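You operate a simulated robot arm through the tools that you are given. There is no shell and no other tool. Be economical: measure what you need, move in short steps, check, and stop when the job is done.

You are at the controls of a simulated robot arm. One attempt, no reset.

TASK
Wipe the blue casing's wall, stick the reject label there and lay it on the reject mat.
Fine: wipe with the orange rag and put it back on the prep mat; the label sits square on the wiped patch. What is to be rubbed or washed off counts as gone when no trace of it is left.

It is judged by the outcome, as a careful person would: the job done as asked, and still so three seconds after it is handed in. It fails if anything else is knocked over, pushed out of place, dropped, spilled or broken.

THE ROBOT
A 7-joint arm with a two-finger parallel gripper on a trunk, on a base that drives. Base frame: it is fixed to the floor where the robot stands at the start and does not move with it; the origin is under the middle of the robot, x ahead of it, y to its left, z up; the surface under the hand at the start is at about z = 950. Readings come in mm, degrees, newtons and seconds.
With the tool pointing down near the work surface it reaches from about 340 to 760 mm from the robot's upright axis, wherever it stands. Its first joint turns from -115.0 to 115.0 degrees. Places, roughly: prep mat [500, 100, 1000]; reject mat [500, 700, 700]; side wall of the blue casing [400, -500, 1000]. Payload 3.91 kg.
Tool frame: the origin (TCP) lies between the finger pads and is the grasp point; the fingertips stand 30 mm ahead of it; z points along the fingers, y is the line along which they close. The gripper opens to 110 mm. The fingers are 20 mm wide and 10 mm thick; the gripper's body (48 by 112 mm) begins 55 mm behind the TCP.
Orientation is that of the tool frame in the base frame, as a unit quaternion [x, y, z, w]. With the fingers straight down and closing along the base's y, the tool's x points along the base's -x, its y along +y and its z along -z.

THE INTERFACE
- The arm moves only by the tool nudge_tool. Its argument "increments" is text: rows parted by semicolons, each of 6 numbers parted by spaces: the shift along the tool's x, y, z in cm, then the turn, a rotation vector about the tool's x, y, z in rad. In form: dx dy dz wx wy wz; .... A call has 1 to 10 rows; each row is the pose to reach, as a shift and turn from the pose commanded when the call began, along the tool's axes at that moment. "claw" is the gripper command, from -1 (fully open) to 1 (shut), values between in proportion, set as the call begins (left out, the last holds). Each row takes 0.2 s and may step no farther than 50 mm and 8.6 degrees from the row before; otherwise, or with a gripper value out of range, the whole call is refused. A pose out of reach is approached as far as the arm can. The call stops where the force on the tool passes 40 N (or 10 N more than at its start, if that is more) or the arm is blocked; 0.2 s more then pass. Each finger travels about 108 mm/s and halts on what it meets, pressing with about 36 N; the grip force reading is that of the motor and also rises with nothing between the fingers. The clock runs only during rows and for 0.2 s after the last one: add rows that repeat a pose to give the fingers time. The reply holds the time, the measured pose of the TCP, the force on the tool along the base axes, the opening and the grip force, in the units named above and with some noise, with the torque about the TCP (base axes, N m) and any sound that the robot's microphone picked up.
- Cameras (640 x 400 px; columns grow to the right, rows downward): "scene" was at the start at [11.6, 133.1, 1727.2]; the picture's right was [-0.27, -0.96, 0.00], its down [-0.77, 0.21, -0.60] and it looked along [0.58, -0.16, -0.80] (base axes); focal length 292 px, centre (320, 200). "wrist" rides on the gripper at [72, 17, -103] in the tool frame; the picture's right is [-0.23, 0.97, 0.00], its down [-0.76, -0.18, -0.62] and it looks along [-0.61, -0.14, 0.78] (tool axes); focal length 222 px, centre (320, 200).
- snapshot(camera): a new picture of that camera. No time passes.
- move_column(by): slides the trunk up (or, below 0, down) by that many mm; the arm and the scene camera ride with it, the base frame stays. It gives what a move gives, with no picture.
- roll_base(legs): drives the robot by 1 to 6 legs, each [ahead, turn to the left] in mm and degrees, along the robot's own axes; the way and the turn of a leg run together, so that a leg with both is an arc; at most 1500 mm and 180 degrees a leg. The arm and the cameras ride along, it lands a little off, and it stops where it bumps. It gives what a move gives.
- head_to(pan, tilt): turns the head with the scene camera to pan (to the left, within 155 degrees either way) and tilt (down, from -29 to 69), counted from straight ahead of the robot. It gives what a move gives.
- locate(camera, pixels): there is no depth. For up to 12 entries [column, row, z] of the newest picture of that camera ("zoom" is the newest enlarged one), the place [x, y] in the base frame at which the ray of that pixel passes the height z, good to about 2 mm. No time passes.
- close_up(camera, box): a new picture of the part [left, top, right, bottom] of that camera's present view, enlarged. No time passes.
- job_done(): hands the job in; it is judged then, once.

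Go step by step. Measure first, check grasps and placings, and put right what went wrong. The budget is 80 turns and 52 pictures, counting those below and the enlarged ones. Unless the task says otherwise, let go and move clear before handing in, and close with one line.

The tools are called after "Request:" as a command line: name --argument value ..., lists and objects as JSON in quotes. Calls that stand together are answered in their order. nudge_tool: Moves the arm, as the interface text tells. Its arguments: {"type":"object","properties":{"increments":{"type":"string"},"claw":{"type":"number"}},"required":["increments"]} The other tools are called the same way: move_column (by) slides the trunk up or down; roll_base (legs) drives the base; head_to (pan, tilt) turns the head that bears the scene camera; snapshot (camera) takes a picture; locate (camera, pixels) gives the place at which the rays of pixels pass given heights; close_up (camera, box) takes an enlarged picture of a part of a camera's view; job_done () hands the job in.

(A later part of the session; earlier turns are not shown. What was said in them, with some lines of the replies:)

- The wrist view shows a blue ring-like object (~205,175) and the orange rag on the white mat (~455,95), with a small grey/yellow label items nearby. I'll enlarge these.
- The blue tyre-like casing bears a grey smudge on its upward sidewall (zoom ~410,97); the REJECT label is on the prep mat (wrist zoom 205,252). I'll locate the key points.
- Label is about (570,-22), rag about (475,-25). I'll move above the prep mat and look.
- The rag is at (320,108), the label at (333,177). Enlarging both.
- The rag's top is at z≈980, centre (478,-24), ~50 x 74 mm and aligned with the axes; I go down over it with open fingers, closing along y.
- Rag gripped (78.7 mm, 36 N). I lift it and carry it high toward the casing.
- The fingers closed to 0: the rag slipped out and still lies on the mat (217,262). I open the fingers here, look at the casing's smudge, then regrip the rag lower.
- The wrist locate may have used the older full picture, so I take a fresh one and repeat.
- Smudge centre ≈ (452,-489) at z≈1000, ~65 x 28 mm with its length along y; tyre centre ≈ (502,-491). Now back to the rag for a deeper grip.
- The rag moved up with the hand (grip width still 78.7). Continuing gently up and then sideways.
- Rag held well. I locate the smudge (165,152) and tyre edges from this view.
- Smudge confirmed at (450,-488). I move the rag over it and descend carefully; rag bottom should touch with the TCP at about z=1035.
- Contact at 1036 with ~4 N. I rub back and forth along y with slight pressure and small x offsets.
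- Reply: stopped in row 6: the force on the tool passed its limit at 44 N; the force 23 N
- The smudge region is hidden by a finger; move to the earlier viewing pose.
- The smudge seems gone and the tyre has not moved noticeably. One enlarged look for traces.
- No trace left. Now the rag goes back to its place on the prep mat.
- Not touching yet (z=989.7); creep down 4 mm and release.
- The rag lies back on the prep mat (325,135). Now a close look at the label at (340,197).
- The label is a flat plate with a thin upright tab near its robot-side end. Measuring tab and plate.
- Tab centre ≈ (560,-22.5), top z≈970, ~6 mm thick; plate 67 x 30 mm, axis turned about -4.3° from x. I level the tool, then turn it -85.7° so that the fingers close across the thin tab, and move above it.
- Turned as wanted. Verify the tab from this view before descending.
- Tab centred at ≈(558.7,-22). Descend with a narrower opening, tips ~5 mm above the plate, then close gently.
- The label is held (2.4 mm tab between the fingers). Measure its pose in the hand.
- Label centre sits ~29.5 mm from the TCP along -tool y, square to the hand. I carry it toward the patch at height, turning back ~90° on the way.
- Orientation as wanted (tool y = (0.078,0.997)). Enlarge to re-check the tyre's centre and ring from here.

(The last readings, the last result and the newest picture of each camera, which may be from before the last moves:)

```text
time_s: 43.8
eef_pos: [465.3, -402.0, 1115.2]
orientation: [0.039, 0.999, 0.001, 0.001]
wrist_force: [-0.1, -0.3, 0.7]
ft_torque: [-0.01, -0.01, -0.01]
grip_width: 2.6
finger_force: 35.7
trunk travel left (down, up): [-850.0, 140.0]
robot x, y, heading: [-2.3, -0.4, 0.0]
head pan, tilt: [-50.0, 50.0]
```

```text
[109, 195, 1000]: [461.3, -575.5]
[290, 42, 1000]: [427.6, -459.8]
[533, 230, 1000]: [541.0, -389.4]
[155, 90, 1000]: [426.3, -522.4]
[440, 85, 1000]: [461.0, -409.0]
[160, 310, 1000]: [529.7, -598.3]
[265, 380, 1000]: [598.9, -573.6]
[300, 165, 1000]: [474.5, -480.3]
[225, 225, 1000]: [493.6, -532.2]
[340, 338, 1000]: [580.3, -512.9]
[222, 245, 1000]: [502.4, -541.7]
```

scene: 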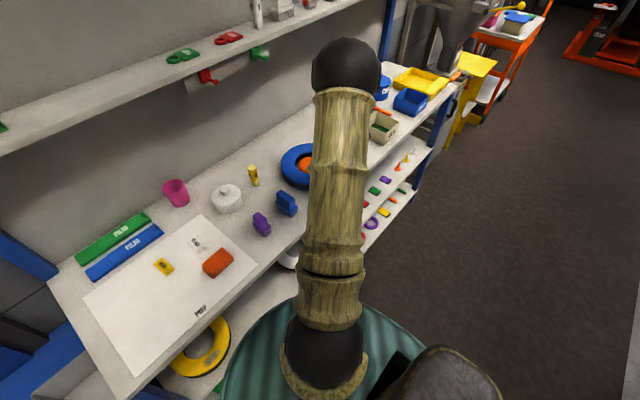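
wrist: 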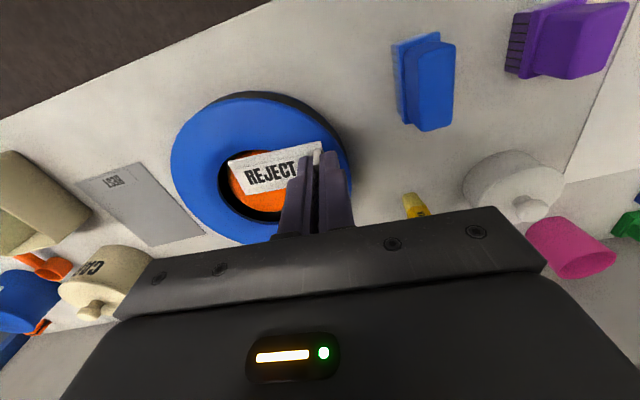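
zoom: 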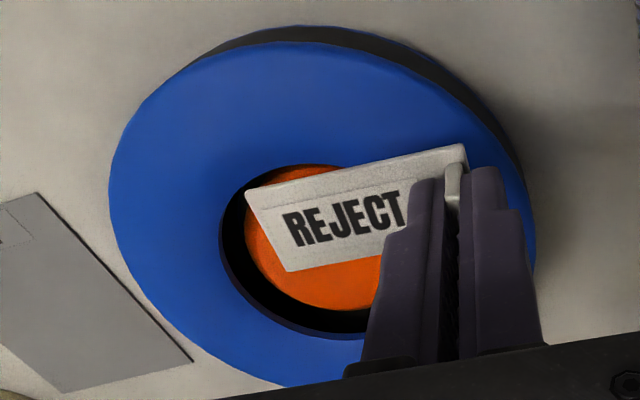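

Tyre centre ≈ (525,-492), ring r 52–104; patch tangent tilt fits. Move the label over the patch, ~10 mm above.

Request:
nudge_tool --increments "0.4 -2.5 0 0 0 0; 0.95 -5.75 0 0 0 0; 0.95 -5.75 3 0 0 0; 0.95 -5.75 6 0 0 0; 0.95 -5.75 7 0 0 0; 0.95 -5.75 7 0 0 0"

Request:
close_up --camera "wrist" --box '[210, 110, 410, 240]'

```text
time_s: 45.2
eef_pos: [453.2, -459.2, 1045.6]
orientation: [0.04, 0.999, 0.0, 0.0]
wrist_force: [-0.5, 0.7, -0.7]
ft_torque: [0.0, -0.04, -0.01]
grip_width: 2.3
finger_force: 36.0
trunk travel left (down, up): [-850.0, 140.0]
robot x, y, heading: [-1.1, -2.8, -0.1]
head pan, tilt: [-50.0, 50.0]
```

```text
3.08 times, centred on (310, 175) of wrist
```

zoom: 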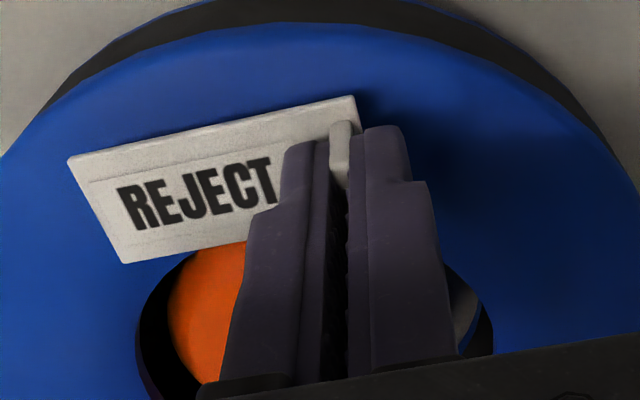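

Request:
locate --camera "zoom" --pixels '[[67, 160, 1012], [355, 97, 1012], [127, 263, 1012]]'

```text
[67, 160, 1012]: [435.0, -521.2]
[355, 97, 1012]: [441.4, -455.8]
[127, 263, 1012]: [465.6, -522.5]
```

Label centre ≈ (453.5,-489); shift 3 mm toward the robot and press down gently.

Request:
nudge_tool --increments "0.3 0.1 0.2 0 0 0; 0.3 0.1 0.5 0 0 0; 0.3 0.1 0.8 0 0 0; 0.3 0.1 1 0 0 0; 0.3 0.1 1 0 0 0"

```text
time_s: 46.4
eef_pos: [449.7, -457.8, 1035.5]
orientation: [0.04, 0.999, 0.0, 0.001]
wrist_force: [-0.7, 0.0, 2.5]
ft_torque: [-0.04, 0.01, -0.02]
grip_width: 2.4
finger_force: 36.1
trunk travel left (down, up): [-850.0, 140.0]
robot x, y, heading: [-2.4, 0.7, -0.1]
head pan, tilt: [-50.0, 50.0]
```

Light contact (2.5 N). Press ~1.5 mm more for adhesion, then release.

Request:
nudge_tool --increments "0 0 0.08 0 0 0; 0 0 0.15 0 0 0; 0 0 0.15 0 0 0; 0 0 0.15 0 0 0"

Request:
nudge_tool --increments "0 0 0 0 0 0; 0 0 0 0 0 0; 0 0 0 0 0 0" --claw 0.5

Request:
nudge_tool --increments "0 0 -2 0 0 0; 0 0 -6 0 0 0; 3 3 -9 0 0 0; 5 7 -12 0 0 0; 6 11 -13 0 0 0; 6 11 -13 0 0 0"

Request:
snapshot --camera "wrist"

```text
time_s: 47.4
eef_pos: [449.0, -456.8, 1035.0]
orientation: [0.04, 0.999, -0.001, 0.002]
wrist_force: [0.8, -1.9, 13.3]
ft_torque: [-0.1, 0.03, 0.02]
grip_width: 2.2
finger_force: 36.2
trunk travel left (down, up): [-850.0, 140.0]
robot x, y, heading: [-2.6, 0.3, 0.0]
head pan, tilt: [-50.0, 50.0]
```

```text
time_s: 48.2
eef_pos: [449.0, -456.0, 1034.3]
orientation: [0.041, 0.999, 0.0, 0.001]
wrist_force: [0.9, 4.1, 7.4]
ft_torque: [-0.02, -0.02, 0.04]
grip_width: 25.3
finger_force: 0.1
trunk travel left (down, up): [-850.0, 140.0]
robot x, y, heading: [-1.2, 0.7, 0.2]
head pan, tilt: [-50.0, 50.0]
```

```text
refused: row 3 steps farther than a row can; nothing moved
```

```text
19 pictures are left
```

wrist: 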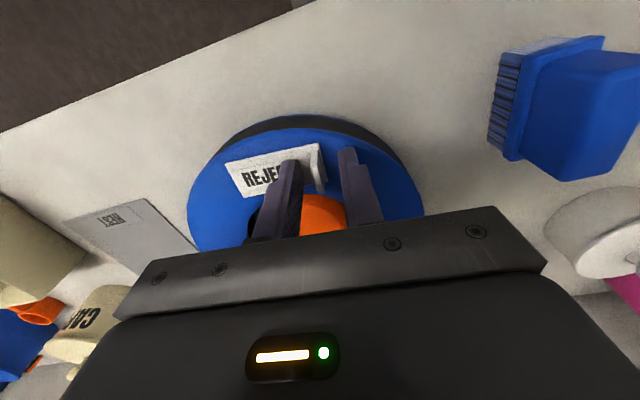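

Released; label stays. Lift off straight and step aside to view.

Request:
nudge_tool --increments "0 0 -1 0 0 0; 0 0 -4 0 0 0; 0 0 -8 0 0 0; 1 3 -11 0 0 0; 3 6 -13 0 0 0; 5 9 -15 0 0 0; 6 12 -16 0 0 0; 6 12 -16 0 0 0"

Request:
close_up --camera "wrist" --box '[120, 60, 360, 250]'

```text
time_s: 50.0
eef_pos: [398.3, -333.6, 1192.8]
orientation: [0.04, 0.999, 0.0, 0.001]
wrist_force: [0.3, 0.4, -0.2]
ft_torque: [0.0, 0.01, -0.03]
grip_width: 27.6
finger_force: 0.0
trunk travel left (down, up): [-850.0, 140.0]
robot x, y, heading: [-1.5, 1.0, -0.3]
head pan, tilt: [-50.0, 50.0]
```

```text
2.11 times, centred on (240, 155) of wrist
```

zoom: 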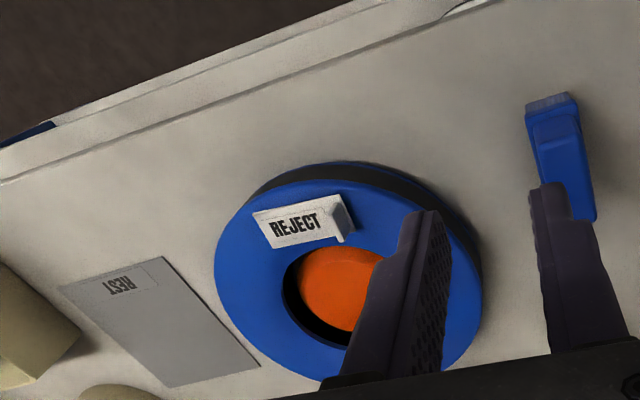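

Label is on, square to the patch. Now measure label placement and the orange object inside the hole (left edge ≈(298,285)) from this view.

Request:
locate --camera "zoom" --pixels '[[252, 213, 1003], [338, 195, 1003], [272, 248, 1003], [298, 285, 1000], [298, 285, 975], [350, 331, 1000], [350, 331, 975], [340, 247, 1000], [340, 247, 975], [285, 300, 1000], [214, 260, 1000], [480, 300, 1000]]'

Request:
nudge_tool --increments "-1 -4 0 0 0 0; -1 -8 0 0 0 0; -1 -12 0 0 0 0; -1 -16 0 0 0 0; -1 -20 0 0 0 0; -1 -24 0 0 0 0; -1 -24 0 0 0 0" --claw -1

Request:
close_up --camera "wrist" --box '[250, 80, 490, 250]'

```text
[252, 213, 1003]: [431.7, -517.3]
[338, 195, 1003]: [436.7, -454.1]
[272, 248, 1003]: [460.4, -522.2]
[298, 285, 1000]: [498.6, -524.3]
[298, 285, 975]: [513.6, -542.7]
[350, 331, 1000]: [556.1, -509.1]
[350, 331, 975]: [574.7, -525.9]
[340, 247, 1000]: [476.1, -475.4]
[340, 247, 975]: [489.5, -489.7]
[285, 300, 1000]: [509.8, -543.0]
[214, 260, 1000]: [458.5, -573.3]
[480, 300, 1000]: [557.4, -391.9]
```

```text
time_s: 51.6
eef_pos: [388.9, -572.2, 1194.1]
orientation: [0.039, 0.999, 0.0, 0.001]
wrist_force: [0.6, 0.9, -0.1]
ft_torque: [0.0, -0.04, 0.0]
grip_width: 110.2
finger_force: 0.0
trunk travel left (down, up): [-850.0, 140.0]
robot x, y, heading: [0.6, -1.4, 0.0]
head pan, tilt: [-50.0, 50.0]
```

```text
2.35 times, centred on (370, 165) of wrist
```

zoom: 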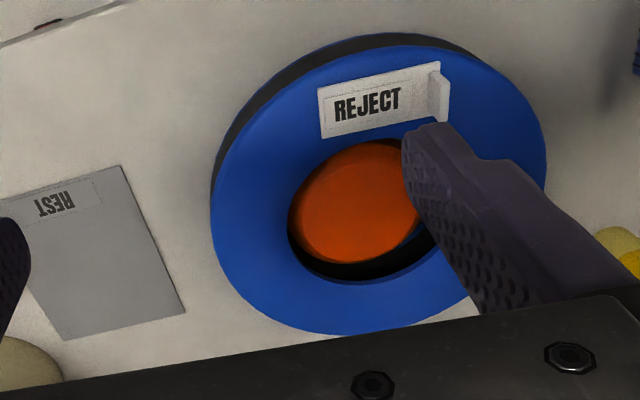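

Request:
locate --camera "zoom" --pixels '[[290, 212, 985], [345, 264, 985], [290, 212, 965], [345, 264, 965], [300, 238, 975], [395, 253, 975], [418, 225, 975], [360, 283, 1000], [288, 235, 1000], [212, 200, 1000], [545, 160, 1000]]'

```text
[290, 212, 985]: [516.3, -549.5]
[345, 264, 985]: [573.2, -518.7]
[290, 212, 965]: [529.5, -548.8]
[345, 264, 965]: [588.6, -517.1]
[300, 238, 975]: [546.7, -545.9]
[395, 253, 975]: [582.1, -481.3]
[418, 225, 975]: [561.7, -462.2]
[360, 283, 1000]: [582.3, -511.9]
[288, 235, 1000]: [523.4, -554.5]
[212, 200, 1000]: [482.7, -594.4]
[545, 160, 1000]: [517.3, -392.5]
```

Label centre (448.6,-488): right on the patch. I need a steeper look into the hole to see the gap round the orange object; tilt the tool and look nearly straight down.

Request:
nudge_tool --increments "-3.2 2.2 0 -0.02 0.085 0; -6.4 4.5 0 -0.04 0.17 0; -9.6 6.7 0 -0.06 0.255 0; -12.7 9 0 -0.078 0.341 0; -12.7 9 0 -0.078 0.341 0"

Request:
close_up --camera "wrist" --box '[230, 90, 410, 210]'

```text
time_s: 52.8
eef_pos: [480.4, -468.6, 1195.4]
orientation: [0.039, 0.984, 0.045, -0.168]
wrist_force: [-0.3, 0.8, 0.0]
ft_torque: [-0.03, -0.04, 0.0]
grip_width: 110.1
finger_force: 0.1
out of reach, approached as far as the arm can: row 3, 4, 5
trunk travel left (down, up): [-850.0, 140.0]
robot x, y, heading: [-1.5, -1.8, 0.1]
head pan, tilt: [-50.0, 50.0]
```

```text
3.33 times, centred on (320, 150) of wrist
```

zoom: 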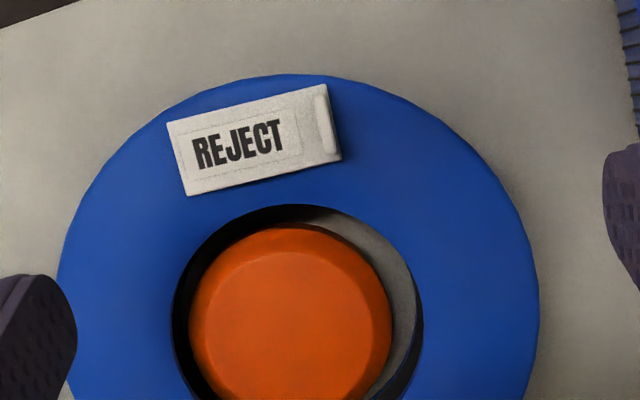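

Very clear view: orange puck inside the hole with a free gap to the right (+y). Locating edges.

Request:
locate --camera "zoom" --pixels '[[172, 320, 1000], [422, 320, 1000], [296, 204, 1000], [57, 270, 1000], [540, 290, 1000], [290, 74, 1000], [188, 320, 965], [391, 320, 965], [290, 224, 965], [188, 320, 980], [391, 320, 980], [290, 224, 980]]'

```text
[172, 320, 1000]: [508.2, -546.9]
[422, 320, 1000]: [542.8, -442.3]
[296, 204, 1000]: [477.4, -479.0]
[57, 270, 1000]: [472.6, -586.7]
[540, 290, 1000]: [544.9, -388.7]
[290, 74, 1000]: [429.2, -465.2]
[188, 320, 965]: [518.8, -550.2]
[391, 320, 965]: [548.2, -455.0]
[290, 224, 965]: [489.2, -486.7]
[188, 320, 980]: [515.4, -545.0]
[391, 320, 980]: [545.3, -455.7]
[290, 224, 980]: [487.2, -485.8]
```

Hole centre ≈ (525.5,-493), r≈55; puck centre ≈ (532,-502), so the widest gap (~18 mm) lies toward (-0.5,+0.87). I level the tool first and read the pose.

Request:
nudge_tool --increments "0 0 0 0.039 -0.17 0; 0 0 0 0.078 -0.341 0; 0 0 0 0.078 -0.341 0" --claw -0.02

```text
refused: row 1 steps farther than a row can; nothing moved
```

Request:
nudge_tool --increments "0 0 0 0.026 -0.114 0; 0 0 0 0.052 -0.228 0; 0 0 0 0.078 -0.341 0; 0 0 0 0.078 -0.341 0" --claw -0.02

```text
time_s: 53.8
eef_pos: [482.3, -469.2, 1193.8]
orientation: [0.04, 0.999, 0.001, 0.001]
wrist_force: [0.2, 0.2, -0.3]
ft_torque: [0.02, 0.02, 0.01]
grip_width: 56.3
finger_force: 0.0
trunk travel left (down, up): [-850.0, 140.0]
robot x, y, heading: [-3.4, 1.2, -0.0]
head pan, tilt: [-50.0, 50.0]
```

Request:
nudge_tool --increments "-0.2 1.3 0 0 0 -0.125; -0.4 2.6 2 0 0 -0.25; -0.6 3.9 5 0 0 -0.37; -0.71 5 8.5 0 0 -0.49; -0.71 5 12.5 0 0 -0.49; -0.71 5 14.5 0 0 -0.49; -0.71 5 14.5 0 0 -0.49"

Request:
snapshot --camera "wrist"

```text
time_s: 55.4
eef_pos: [494.0, -420.1, 1048.6]
orientation: [-0.205, 0.979, 0.0, 0.002]
wrist_force: [0.9, -0.3, 0.4]
ft_torque: [0.03, -0.03, 0.03]
grip_width: 56.1
finger_force: 0.1
trunk travel left (down, up): [-850.0, 140.0]
robot x, y, heading: [-2.0, 2.0, 0.3]
head pan, tilt: [-50.0, 50.0]
```

```text
15 pictures are left
```

wrist: 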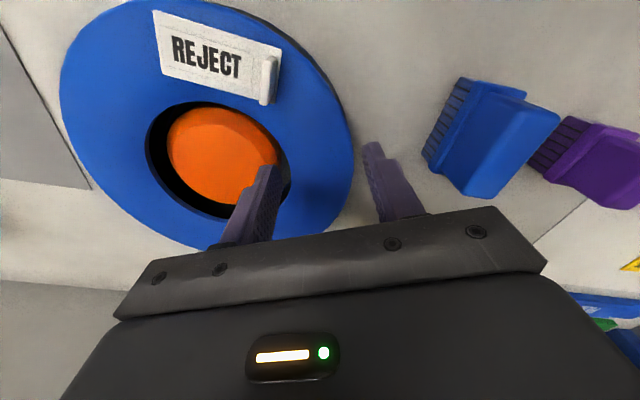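

Request:
locate --camera "wrist" --pixels '[[147, 150, 1000], [205, 102, 1000], [290, 170, 1000], [352, 165, 1000], [60, 80, 1000], [300, 62, 1000], [215, 218, 1000], [258, 122, 1000], [330, 105, 1000], [280, 210, 1000]]'

Request:
close_up --camera "wrist" --box '[130, 80, 410, 255]'

```text
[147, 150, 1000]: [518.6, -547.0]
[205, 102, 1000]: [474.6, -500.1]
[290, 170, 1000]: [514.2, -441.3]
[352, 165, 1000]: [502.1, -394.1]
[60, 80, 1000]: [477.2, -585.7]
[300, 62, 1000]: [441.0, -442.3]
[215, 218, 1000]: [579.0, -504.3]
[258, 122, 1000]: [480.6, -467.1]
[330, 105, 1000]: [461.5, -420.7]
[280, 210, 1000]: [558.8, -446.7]
```

```text
2.29 times, centred on (270, 168) of wrist
```

zoom: 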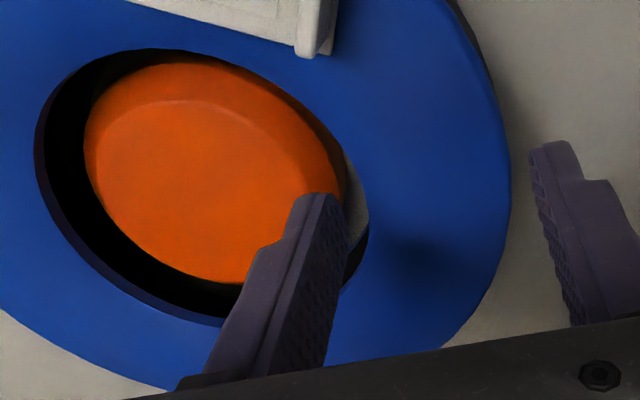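

Ring mid-line needs the TCP ~1–2 mm inward; set opening ~54 mm and descend in small steps to tips at z≈970, watching force.

Request:
nudge_tool --increments "0 -0.1 0 0 0 0; 0 -0.1 0 0 0 0; 0 -0.1 1.2 0 0 0; 0 -0.1 2.2 0 0 0; 0 -0.1 2.2 0 0 0" --claw 0.015

```text
time_s: 56.6
eef_pos: [494.0, -422.2, 1026.9]
orientation: [-0.204, 0.979, 0.0, 0.001]
wrist_force: [0.7, 0.3, 0.1]
ft_torque: [0.03, 0.01, 0.01]
grip_width: 54.1
finger_force: 0.1
trunk travel left (down, up): [-850.0, 140.0]
robot x, y, heading: [-2.7, 4.2, -0.0]
head pan, tilt: [-50.0, 50.0]
```

Request:
close_up --camera "wrist" --box '[180, 90, 420, 240]'

```text
2.67 times, centred on (300, 165) of wrist
```

zoom: 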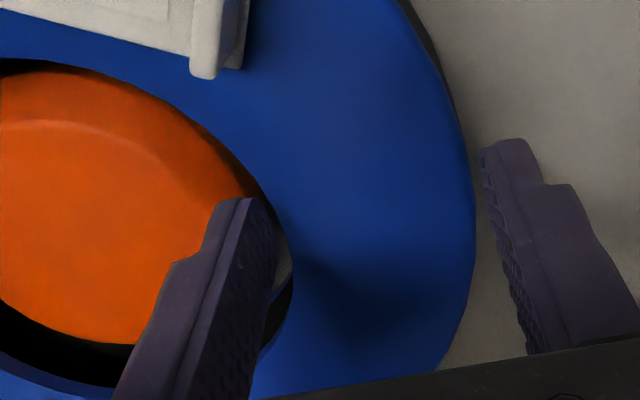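

At z≈997 the tips clear the hole edge by ~2 mm and the outer edge by ~3 mm. Continue down 27 mm.

Request:
nudge_tool --increments "0 0 0.8 0 0 0; 0 0 1.6 0 0 0; 0 0 2.2 0 0 0; 0 0 2.7 0 0 0; 0 0 2.7 0 0 0"

```text
time_s: 57.8
eef_pos: [494.5, -421.7, 999.4]
orientation: [-0.203, 0.979, 0.0, 0.001]
wrist_force: [-0.8, -0.5, -0.5]
ft_torque: [0.0, 0.01, 0.01]
grip_width: 54.1
finger_force: 0.0
trunk travel left (down, up): [-850.0, 140.0]
robot x, y, heading: [0.5, -3.0, -0.2]
head pan, tilt: [-50.0, 50.0]
```

No contact; go 8 mm deeper for a better hold, then close and lift slightly.

Request:
nudge_tool --increments "0 0 0.4 0 0 0; 0 0 0.8 0 0 0; 0 0 0.8 0 0 0"

Request:
nudge_tool --increments "0 0 0 0 0 0; 0 0 0 0 0 0; 0 0 0 0 0 0" --claw 1

Request:
nudge_tool --increments "0 0 -0.3 0 0 0; 0 0 -0.6 0 0 0; 0 0 -1 0 0 0; 0 0 -1.5 0 0 0; 0 0 -1.5 0 0 0"

Request:
snapshot --camera "wrist"

```text
time_s: 58.6
eef_pos: [493.8, -421.6, 991.4]
orientation: [-0.204, 0.979, -0.001, 0.0]
wrist_force: [-0.2, -0.3, 0.1]
ft_torque: [0.03, 0.01, -0.04]
grip_width: 54.0
finger_force: 0.1
trunk travel left (down, up): [-850.0, 140.0]
robot x, y, heading: [-1.1, -0.9, -0.1]
head pan, tilt: [-50.0, 50.0]
```

```text
time_s: 59.4
eef_pos: [493.9, -422.1, 992.1]
orientation: [-0.204, 0.979, 0.0, 0.0]
wrist_force: [1.2, -2.8, 0.6]
ft_torque: [-0.19, -0.12, -0.03]
grip_width: 50.1
finger_force: 35.8
trunk travel left (down, up): [-850.0, 140.0]
robot x, y, heading: [-2.9, 2.5, 0.1]
head pan, tilt: [-50.0, 50.0]
```

```text
time_s: 60.6
eef_pos: [494.1, -421.7, 1005.7]
orientation: [-0.203, 0.979, 0.0, 0.0]
wrist_force: [0.5, -0.5, -7.4]
ft_torque: [0.49, 0.26, 0.0]
grip_width: 50.3
finger_force: 36.2
trunk travel left (down, up): [-850.0, 140.0]
robot x, y, heading: [-3.7, 2.3, 0.1]
head pan, tilt: [-50.0, 50.0]
```

```text
12 pictures are left
```

wrist: 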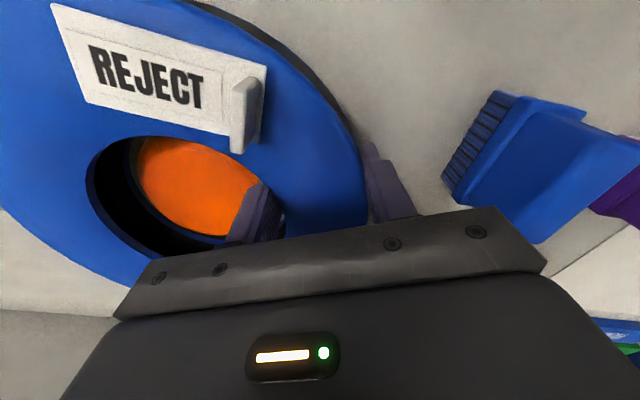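

The tyre is held (7.4 N, level) and the puck stays. Lift slowly to a safe height and draw it nearer.

Request:
nudge_tool --increments "0 0 -1 0 0 0; 0 0 -2.5 0 0 0; 0 0 -4 0 0 0; 0 0 -5.5 0 0 0; 0 0 -7 0 0 0; 0 0 -8.5 0 0 0; 0 0 -10 0 0 0; 0 0 -12 0 0 0; 0 0 -14 0 0 0; 0 0 -15 0 0 0"

Request:
nudge_tool --increments "1 0 0 0 0 0; 2.5 0 0 0 0 0; 4.5 0.5 -0.5 0 0 0; 6.5 1 -1 0 0 0; 8.5 1.5 -1.5 0 0 0; 10.5 2 -2 0 0 0; 12 2.5 -2 0 0 0; 12 2.5 -2 0 0 0"

Request:
head_to --pan -100 --tilt 35

Request:
snapshot --camera "scene"

```text
time_s: 62.8
eef_pos: [494.0, -422.2, 1156.7]
orientation: [-0.205, 0.979, 0.0, 0.001]
wrist_force: [0.2, 0.0, -7.3]
ft_torque: [0.53, 0.26, 0.03]
grip_width: 50.4
finger_force: 36.1
trunk travel left (down, up): [-850.0, 140.0]
robot x, y, heading: [-3.2, 0.8, -0.0]
head pan, tilt: [-50.0, 50.0]
```

```text
time_s: 64.6
eef_pos: [373.2, -447.6, 1176.0]
orientation: [-0.204, 0.979, 0.0, 0.0]
wrist_force: [-0.1, 0.4, -6.3]
ft_torque: [0.47, 0.3, 0.01]
grip_width: 50.2
finger_force: 36.0
trunk travel left (down, up): [-850.0, 140.0]
robot x, y, heading: [2.2, -0.0, -0.2]
head pan, tilt: [-50.0, 50.0]
```

```text
time_s: 65.8
eef_pos: [374.2, -447.0, 1175.2]
orientation: [-0.204, 0.979, -0.001, 0.001]
wrist_force: [0.1, -0.2, -6.8]
ft_torque: [0.46, 0.24, -0.02]
grip_width: 50.2
finger_force: 36.0
trunk travel left (down, up): [-850.0, 140.0]
robot x, y, heading: [-3.2, -1.7, -0.1]
head pan, tilt: [-100.0, 35.0]
```

```text
11 pictures are left
```

scene: 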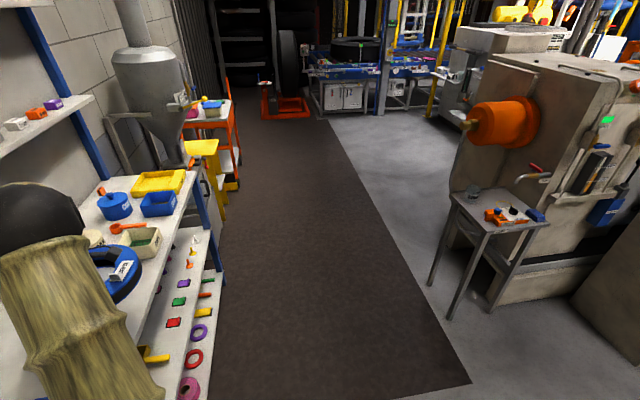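

Request:
locate --camera "scene" --pixels '[[450, 195, 900], [510, 225, 850], [445, 315, 0], [470, 383, 0], [430, 280, 0], [600, 360, 0]]'

Request:
head_to --pan 75 --tilt 45

Request:
snapshot --camera "scene"

```text
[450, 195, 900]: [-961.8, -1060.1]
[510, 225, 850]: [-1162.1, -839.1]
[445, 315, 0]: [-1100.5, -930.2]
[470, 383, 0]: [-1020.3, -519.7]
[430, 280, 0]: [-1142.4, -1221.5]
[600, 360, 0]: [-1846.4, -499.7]
```

```text
time_s: 68.4
eef_pos: [372.5, -446.0, 1177.0]
orientation: [-0.204, 0.979, 0.0, 0.001]
wrist_force: [0.2, -0.4, -8.0]
ft_torque: [0.49, 0.29, -0.01]
grip_width: 50.3
finger_force: 36.6
trunk travel left (down, up): [-850.0, 140.0]
robot x, y, heading: [1.9, 4.0, 0.1]
head pan, tilt: [75.0, 45.0]
```

```text
10 pictures are left
```

scene: 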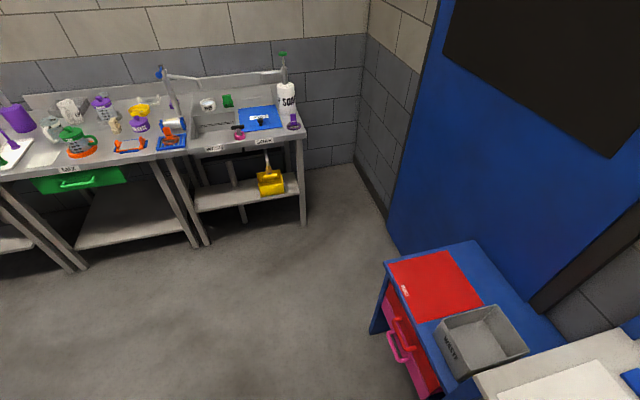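

Request:
locate --camera "scene" --pixels '[[386, 262, 700], [449, 251, 700], [483, 302, 700], [415, 322, 700], [383, 266, 695], [475, 241, 695], [398, 232, 0], [442, 321, 780], [493, 306, 780], [463, 375, 780], [527, 352, 780], [392, 360, 600]]'

Request:
locate --camera "scene" --pixels '[[305, 225, 0], [200, 245, 0], [75, 268, 0], [300, 140, 900], [530, 305, 700], [475, 374, 950]]'

```text
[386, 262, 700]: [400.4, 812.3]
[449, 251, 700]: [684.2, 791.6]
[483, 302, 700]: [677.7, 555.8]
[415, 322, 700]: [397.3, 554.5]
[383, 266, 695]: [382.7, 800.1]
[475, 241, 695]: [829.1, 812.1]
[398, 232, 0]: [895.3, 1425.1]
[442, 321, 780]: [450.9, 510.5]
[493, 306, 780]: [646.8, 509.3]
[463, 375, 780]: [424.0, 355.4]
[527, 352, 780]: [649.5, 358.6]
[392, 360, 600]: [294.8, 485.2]
```

```text
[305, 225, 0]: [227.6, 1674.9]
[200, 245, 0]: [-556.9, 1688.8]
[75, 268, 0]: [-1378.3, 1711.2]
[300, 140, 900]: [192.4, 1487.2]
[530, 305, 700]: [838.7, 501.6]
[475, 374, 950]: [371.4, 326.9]
```

Mat spans x 400–680, y 555–812 (centre 539,683); the bin rim is at z≈780, y<510; right and rear floor are clear. I back off a little and test a small right turn while watching the grip.

Request:
roll_base --legs '[[-60, 0], [0, -25]]'

```text
time_s: 71.2
eef_pos: [92.0, -562.4, 1176.0]
orientation: [0.011, 1.0, 0.0, 0.001]
wrist_force: [-0.4, -0.2, -7.1]
ft_torque: [0.59, 0.01, -0.02]
grip_width: 50.3
finger_force: 35.7
trunk travel left (down, up): [-850.0, 140.0]
robot x, y, heading: [-60.0, 1.1, -25.1]
head pan, tilt: [75.0, 45.0]
```

Grip holds steady. Complete the turn, reverse along +y and turn back.

Request:
roll_base --legs '[[0, -65], [-630, 0]]'

Request:
roll_base --legs '[[0, 90]]'

```text
time_s: 79.3
eef_pos: [-507.4, 258.1, 1174.9]
orientation: [0.546, 0.838, -0.001, 0.0]
wrist_force: [-0.4, 0.6, -6.8]
ft_torque: [0.2, -0.51, -0.01]
grip_width: 50.3
finger_force: 35.8
trunk travel left (down, up): [-850.0, 140.0]
robot x, y, heading: [-62.3, 633.7, -90.0]
head pan, tilt: [75.0, 45.0]
```

```text
time_s: 85.3
eef_pos: [314.1, 190.6, 1175.8]
orientation: [-0.207, 0.978, 0.0, 0.0]
wrist_force: [0.2, 0.0, -6.9]
ft_torque: [0.5, 0.3, -0.01]
grip_width: 50.2
finger_force: 35.6
trunk travel left (down, up): [-850.0, 140.0]
robot x, y, heading: [-62.6, 634.0, 0.1]
head pan, tilt: [75.0, 45.0]
```

Arrived at (-63,634), heading 0, tyre still held. Swing the arm over to above the reject mat.

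Request:
nudge_tool --increments "-1 1.1 0 0 0 0; -3 3.2 0 0 0 0; -5.5 5.9 0 0 0 0; -8.5 9.1 0 0 0 0; -11.5 12.4 0 0 0 0; -14.5 15.6 0 0 0 0; -17.5 18.8 0 0 0 0; -20.5 22 0 0 0 0; -23 24.8 0 0 0 0; -24 25.8 0 0 0 0"

Request:
nudge_tool --increments "-1 1.1 0 0 0 0; -3 3.2 0 0 0 0; -5.5 5.9 0 0 0 0; -8.5 9.1 0 0 0 0; -11.5 12.4 0 0 0 0; -14 15.1 0 0 0 0; -15.8 17 0 0 0 0; -16.6 17.9 0 0 0 0; -16.6 17.9 0 0 0 0"

Request:
head_to --pan 15 --tilt 55

Request:
snapshot --camera "wrist"

```text
time_s: 87.5
eef_pos: [428.9, 523.3, 1176.7]
orientation: [-0.207, 0.978, 0.001, 0.0]
wrist_force: [-0.5, -0.3, -7.2]
ft_torque: [0.48, 0.27, 0.01]
grip_width: 50.3
finger_force: 36.0
trunk travel left (down, up): [-850.0, 140.0]
robot x, y, heading: [-62.3, 633.7, 0.3]
head pan, tilt: [75.0, 45.0]
```

```text
time_s: 89.5
eef_pos: [507.9, 753.6, 1174.0]
orientation: [-0.207, 0.978, 0.0, 0.0]
wrist_force: [0.5, -0.3, -7.4]
ft_torque: [0.5, 0.23, 0.0]
grip_width: 49.8
finger_force: 35.8
trunk travel left (down, up): [-850.0, 140.0]
robot x, y, heading: [-61.7, 635.0, 0.2]
head pan, tilt: [75.0, 45.0]
```

```text
time_s: 90.8
eef_pos: [508.3, 754.7, 1175.3]
orientation: [-0.207, 0.978, 0.0, 0.0]
wrist_force: [-0.3, 0.1, -6.3]
ft_torque: [0.5, 0.23, -0.01]
grip_width: 49.8
finger_force: 35.7
trunk travel left (down, up): [-850.0, 140.0]
robot x, y, heading: [-61.8, 633.9, 0.2]
head pan, tilt: [15.0, 55.0]
```

```text
9 pictures are left
```

wrist: 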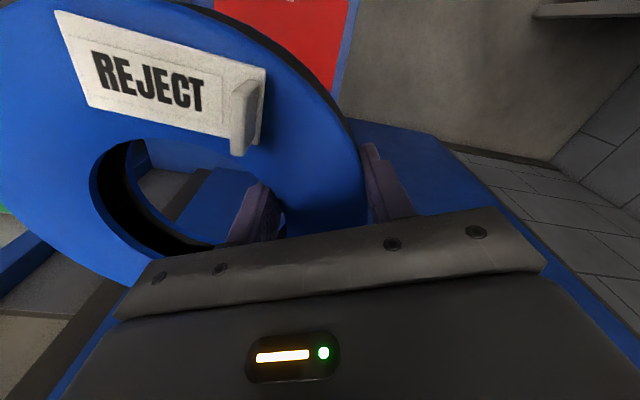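

Over the mat with clear space below. Lower with the trunk.

Request:
move_column --by -250

Request:
snapshot --camera "scene"

```text
time_s: 93.4
eef_pos: [508.5, 753.8, 926.1]
orientation: [-0.207, 0.978, 0.0, 0.0]
wrist_force: [0.4, -0.9, -6.0]
ft_torque: [0.47, 0.28, 0.01]
grip_width: 50.0
finger_force: 36.4
trunk travel left (down, up): [-600.0, 390.0]
robot x, y, heading: [-64.0, 632.8, 0.2]
head pan, tilt: [15.0, 55.0]
```

```text
8 pictures are left
```

scene: 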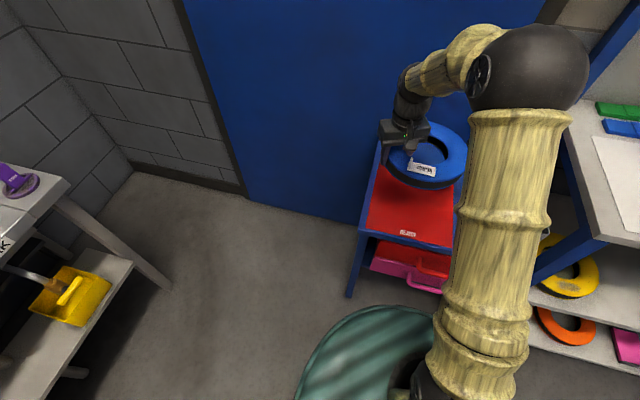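

The arm's elbow is high and clear; the tyre is over the mat. Lower another 145 mm.

Request:
move_column --by -145

Request:
snapshot --camera "scene"

```text
time_s: 95.1
eef_pos: [507.9, 753.6, 780.2]
orientation: [-0.206, 0.979, 0.0, 0.0]
wrist_force: [-0.3, -0.3, -7.6]
ft_torque: [0.49, 0.29, -0.01]
grip_width: 50.1
finger_force: 36.5
trunk travel left (down, up): [-455.0, 535.0]
robot x, y, heading: [-62.5, 632.8, 0.1]
head pan, tilt: [15.0, 55.0]
```

```text
7 pictures are left
```

scene: 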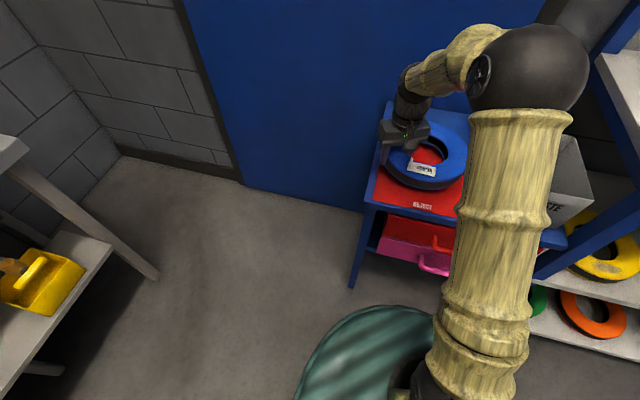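

Tyre is above the mat, about 38 mm to go. Lower gently with force checks.

Request:
nudge_tool --increments "0 0 0.8 0 0 0; 0 0 1.6 0 0 0; 0 0 2.4 0 0 0; 0 0 3 0 0 0; 0 0 3.4 0 0 0; 0 0 3.4 0 0 0"

```text
time_s: 96.0
eef_pos: [507.5, 754.2, 762.8]
orientation: [-0.208, 0.978, 0.0, 0.006]
wrist_force: [-13.0, -3.3, 23.0]
ft_torque: [0.28, 1.16, 0.05]
grip_width: 50.0
finger_force: 35.7
trunk travel left (down, up): [-455.0, 535.0]
robot x, y, heading: [-63.2, 636.6, 0.1]
head pan, tilt: [15.0, 55.0]
stopped in row 4: the force on the tool passed its limit at 47 N (the readings are from after the stop); the commanded pose is now the measured one
```

Contact came ~20 mm earlier than expected; look closely before doing anything.

Request:
nudge_tool --increments "0 0 -0.3 0 0 0; 0 0 -0.3 0 0 0"

Request:
close_up --camera "scene" --box '[345, 80, 485, 240]'

Request:
close_up --camera "wrist" --box '[0, 0, 640, 400]'

```text
time_s: 96.6
eef_pos: [508.4, 754.7, 763.0]
orientation: [-0.208, 0.978, 0.001, 0.006]
wrist_force: [-12.4, -3.0, 7.8]
ft_torque: [0.33, -0.27, -0.16]
grip_width: 50.0
finger_force: 36.0
trunk travel left (down, up): [-455.0, 535.0]
robot x, y, heading: [-62.7, 634.2, 0.1]
head pan, tilt: [15.0, 55.0]
```

```text
2.50 times, centred on (415, 160) of scene
```

zoom: 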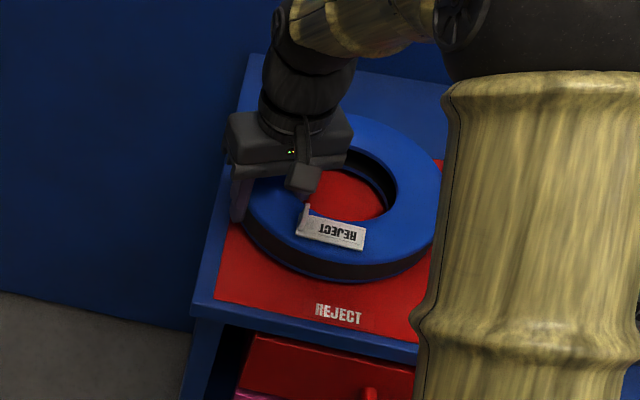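

```text
1.00 times, centred on (320, 200) of wrist (not enlarged: the box is as wide or as high as the picture)
```

zoom: 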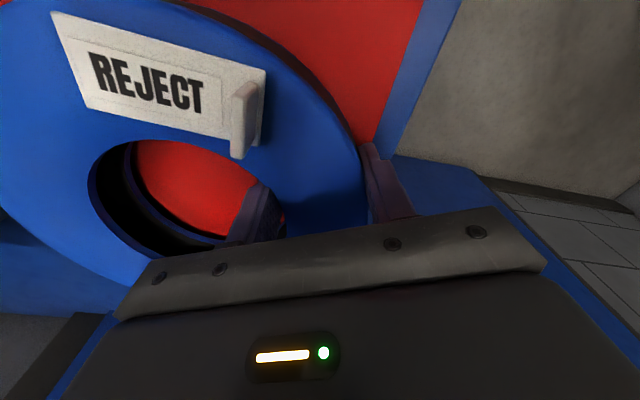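

Request:
locate --camera "scene" --pixels '[[366, 203, 700], [366, 203, 720], [422, 206, 700], [422, 206, 720]]'

Request:
nudge_tool --increments "0 0 -1 0 0 0; 0 0 -1.5 0 0 0; 0 0 -1.5 0 0 0"

```text
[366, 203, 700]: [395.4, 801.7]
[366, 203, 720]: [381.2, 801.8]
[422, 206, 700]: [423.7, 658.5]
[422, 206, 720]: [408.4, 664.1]
```

```text
time_s: 97.4
eef_pos: [512.1, 754.6, 777.9]
orientation: [-0.208, 0.978, 0.001, 0.005]
wrist_force: [0.6, -0.4, -6.6]
ft_torque: [0.49, 0.26, -0.01]
grip_width: 49.9
finger_force: 36.4
trunk travel left (down, up): [-455.0, 535.0]
robot x, y, heading: [-60.4, 633.0, 0.6]
head pan, tilt: [15.0, 55.0]
```

Request:
locate --camera "scene" --pixels '[[423, 193.2, 700], [423, 193.2, 722], [462, 172, 772], [462, 172, 750], [385, 172, 772], [410, 193.0, 722], [410, 193.0, 700]]'

Request:
close_up --camera "scene" --box '[345, 80, 485, 240]'

```text
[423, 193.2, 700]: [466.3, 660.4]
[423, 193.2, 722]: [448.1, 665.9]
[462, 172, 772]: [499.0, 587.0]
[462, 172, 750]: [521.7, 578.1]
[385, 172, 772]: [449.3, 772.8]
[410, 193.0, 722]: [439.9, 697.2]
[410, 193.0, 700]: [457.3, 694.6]
```

```text
2.50 times, centred on (415, 160) of scene
```

zoom: 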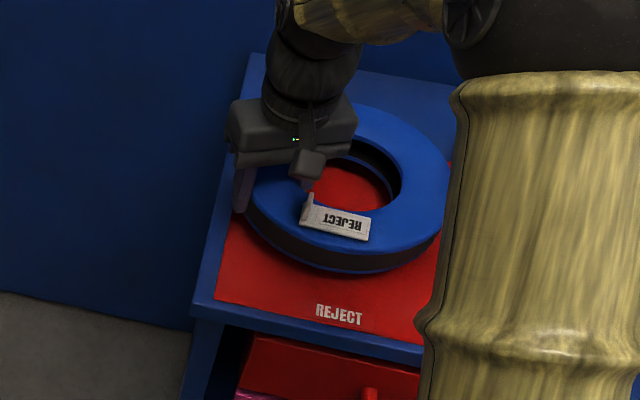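

Request:
locate --camera "zoom" --pixels '[[215, 298, 700], [215, 298, 720], [339, 315, 700], [339, 315, 720]]'

```text
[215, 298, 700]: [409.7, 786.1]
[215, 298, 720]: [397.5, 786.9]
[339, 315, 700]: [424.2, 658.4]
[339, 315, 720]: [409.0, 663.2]
```

Cross-checking the corner from both viewpoints puts the mat at about z≈720–735, so the contact was simply the mat. I level the tool, shift the tyre ~20 mm toward the mat's middle, and set it down gently.

Request:
nudge_tool --increments "0.9 -0.5 0 0 0.0106 0; 1.84 -0.94 0 0 0.0106 0; 1.84 -0.94 0.6 0 0.0106 0; 1.84 -0.94 1 0 0.0106 0; 1.84 -0.94 1.3 0 0.0106 0; 1.84 -0.94 1.3 0 0.0106 0"

```text
time_s: 98.8
eef_pos: [497.4, 738.3, 764.7]
orientation: [-0.208, 0.978, 0.0, 0.001]
wrist_force: [-0.3, 0.4, -4.0]
ft_torque: [0.38, -0.06, -0.06]
grip_width: 50.1
finger_force: 35.8
trunk travel left (down, up): [-455.0, 535.0]
robot x, y, heading: [-59.6, 634.6, 0.3]
head pan, tilt: [15.0, 55.0]
```

Beginning contact (load drops to 4 N). A last 2 mm, then open gently.

Request:
nudge_tool --increments "0 0 0.1 0 0 0; 0 0 0.2 0 0 0; 0 0 0.2 0 0 0"

Request:
close_up --camera "scene" --box '[345, 80, 485, 240]'

```text
time_s: 99.6
eef_pos: [497.0, 739.1, 763.2]
orientation: [-0.208, 0.978, -0.001, 0.003]
wrist_force: [-0.7, 0.1, 6.7]
ft_torque: [0.45, -1.37, -0.03]
grip_width: 50.0
finger_force: 35.7
trunk travel left (down, up): [-455.0, 535.0]
robot x, y, heading: [-63.9, 632.5, 0.4]
head pan, tilt: [15.0, 55.0]
```

```text
2.50 times, centred on (415, 160) of scene
```

zoom: 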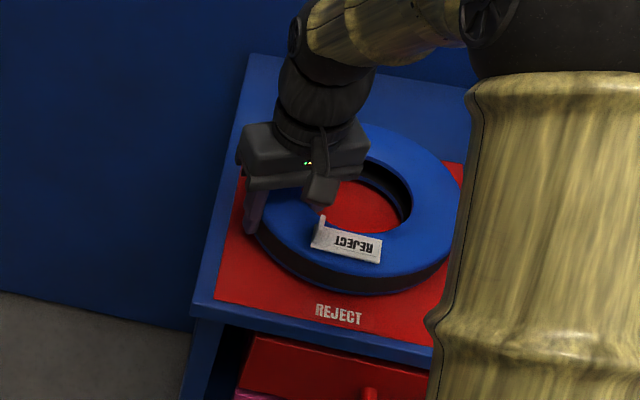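

Tyre rests on the mat, inside its borders. Release with the same small opening and rise straight up.

Request:
nudge_tool --increments "0 0 0 0 0 0; 0 0 0 0 0 0; 0 0 0 0 0 0" --claw 0.01

Request:
nudge_tool --increments "0 0 -0.5 0 0 0; 0 0 -1.5 0 0 0; 0 0 -3 0 0 0; 0 0 -5 0 0 0; 0 0 -7 0 0 0; 0 0 -10 0 0 0; 0 0 -14 0 0 0; 0 0 -18 0 0 0; 0 0 -18 0 0 0"

Request:
close_up --camera "scene" --box '[330, 80, 500, 240]'

```text
time_s: 100.4
eef_pos: [496.7, 739.4, 762.7]
orientation: [-0.208, 0.978, -0.001, 0.001]
wrist_force: [0.3, 0.3, 0.8]
ft_torque: [0.02, -0.01, 0.02]
grip_width: 54.5
finger_force: 0.1
trunk travel left (down, up): [-455.0, 535.0]
robot x, y, heading: [-65.7, 634.2, -0.0]
head pan, tilt: [15.0, 55.0]
```

```text
time_s: 102.4
eef_pos: [496.5, 740.0, 943.3]
orientation: [-0.208, 0.978, -0.001, 0.001]
wrist_force: [-0.1, 0.0, -0.3]
ft_torque: [0.01, -0.01, 0.04]
grip_width: 54.5
finger_force: 0.1
trunk travel left (down, up): [-455.0, 535.0]
robot x, y, heading: [-62.0, 633.3, 0.2]
head pan, tilt: [15.0, 55.0]
```

```text
2.50 times, centred on (415, 160) of scene
```

zoom: 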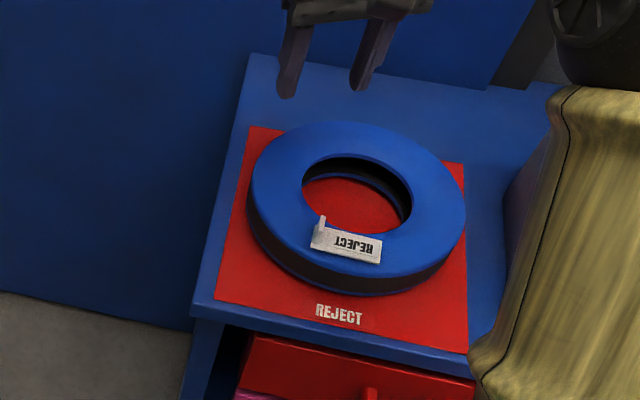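

Casing lies flat on the mat with the label up. Check margins, since the right rim at (465,215) is close to the mat's edge.

Request:
locate --camera "zoom" --pixels '[[250, 127, 721], [463, 162, 721], [468, 352, 721], [215, 298, 721], [465, 213, 771], [249, 190, 771], [345, 122, 771], [303, 190, 771], [412, 210, 771]]'

```text
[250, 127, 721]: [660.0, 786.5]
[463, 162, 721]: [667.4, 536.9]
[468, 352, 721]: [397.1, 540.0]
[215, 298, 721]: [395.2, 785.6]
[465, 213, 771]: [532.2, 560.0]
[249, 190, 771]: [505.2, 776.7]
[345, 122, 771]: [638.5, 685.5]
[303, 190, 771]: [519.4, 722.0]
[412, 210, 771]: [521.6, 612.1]
```

The casing lies at y≈560–777, x≈430–638, inside the mat (x 396–663, y 538–786), label square on top, and the gripper is clear; the rag is on the prep mat. Handing in.

Request:
job_done

```text
The job is handed in.
```

The blue casing's wall is wiped clean, and the reject label is stuck square on the wiped patch. The casing lies flat inside the reject mat, and the orange rag is back on the prep mat.
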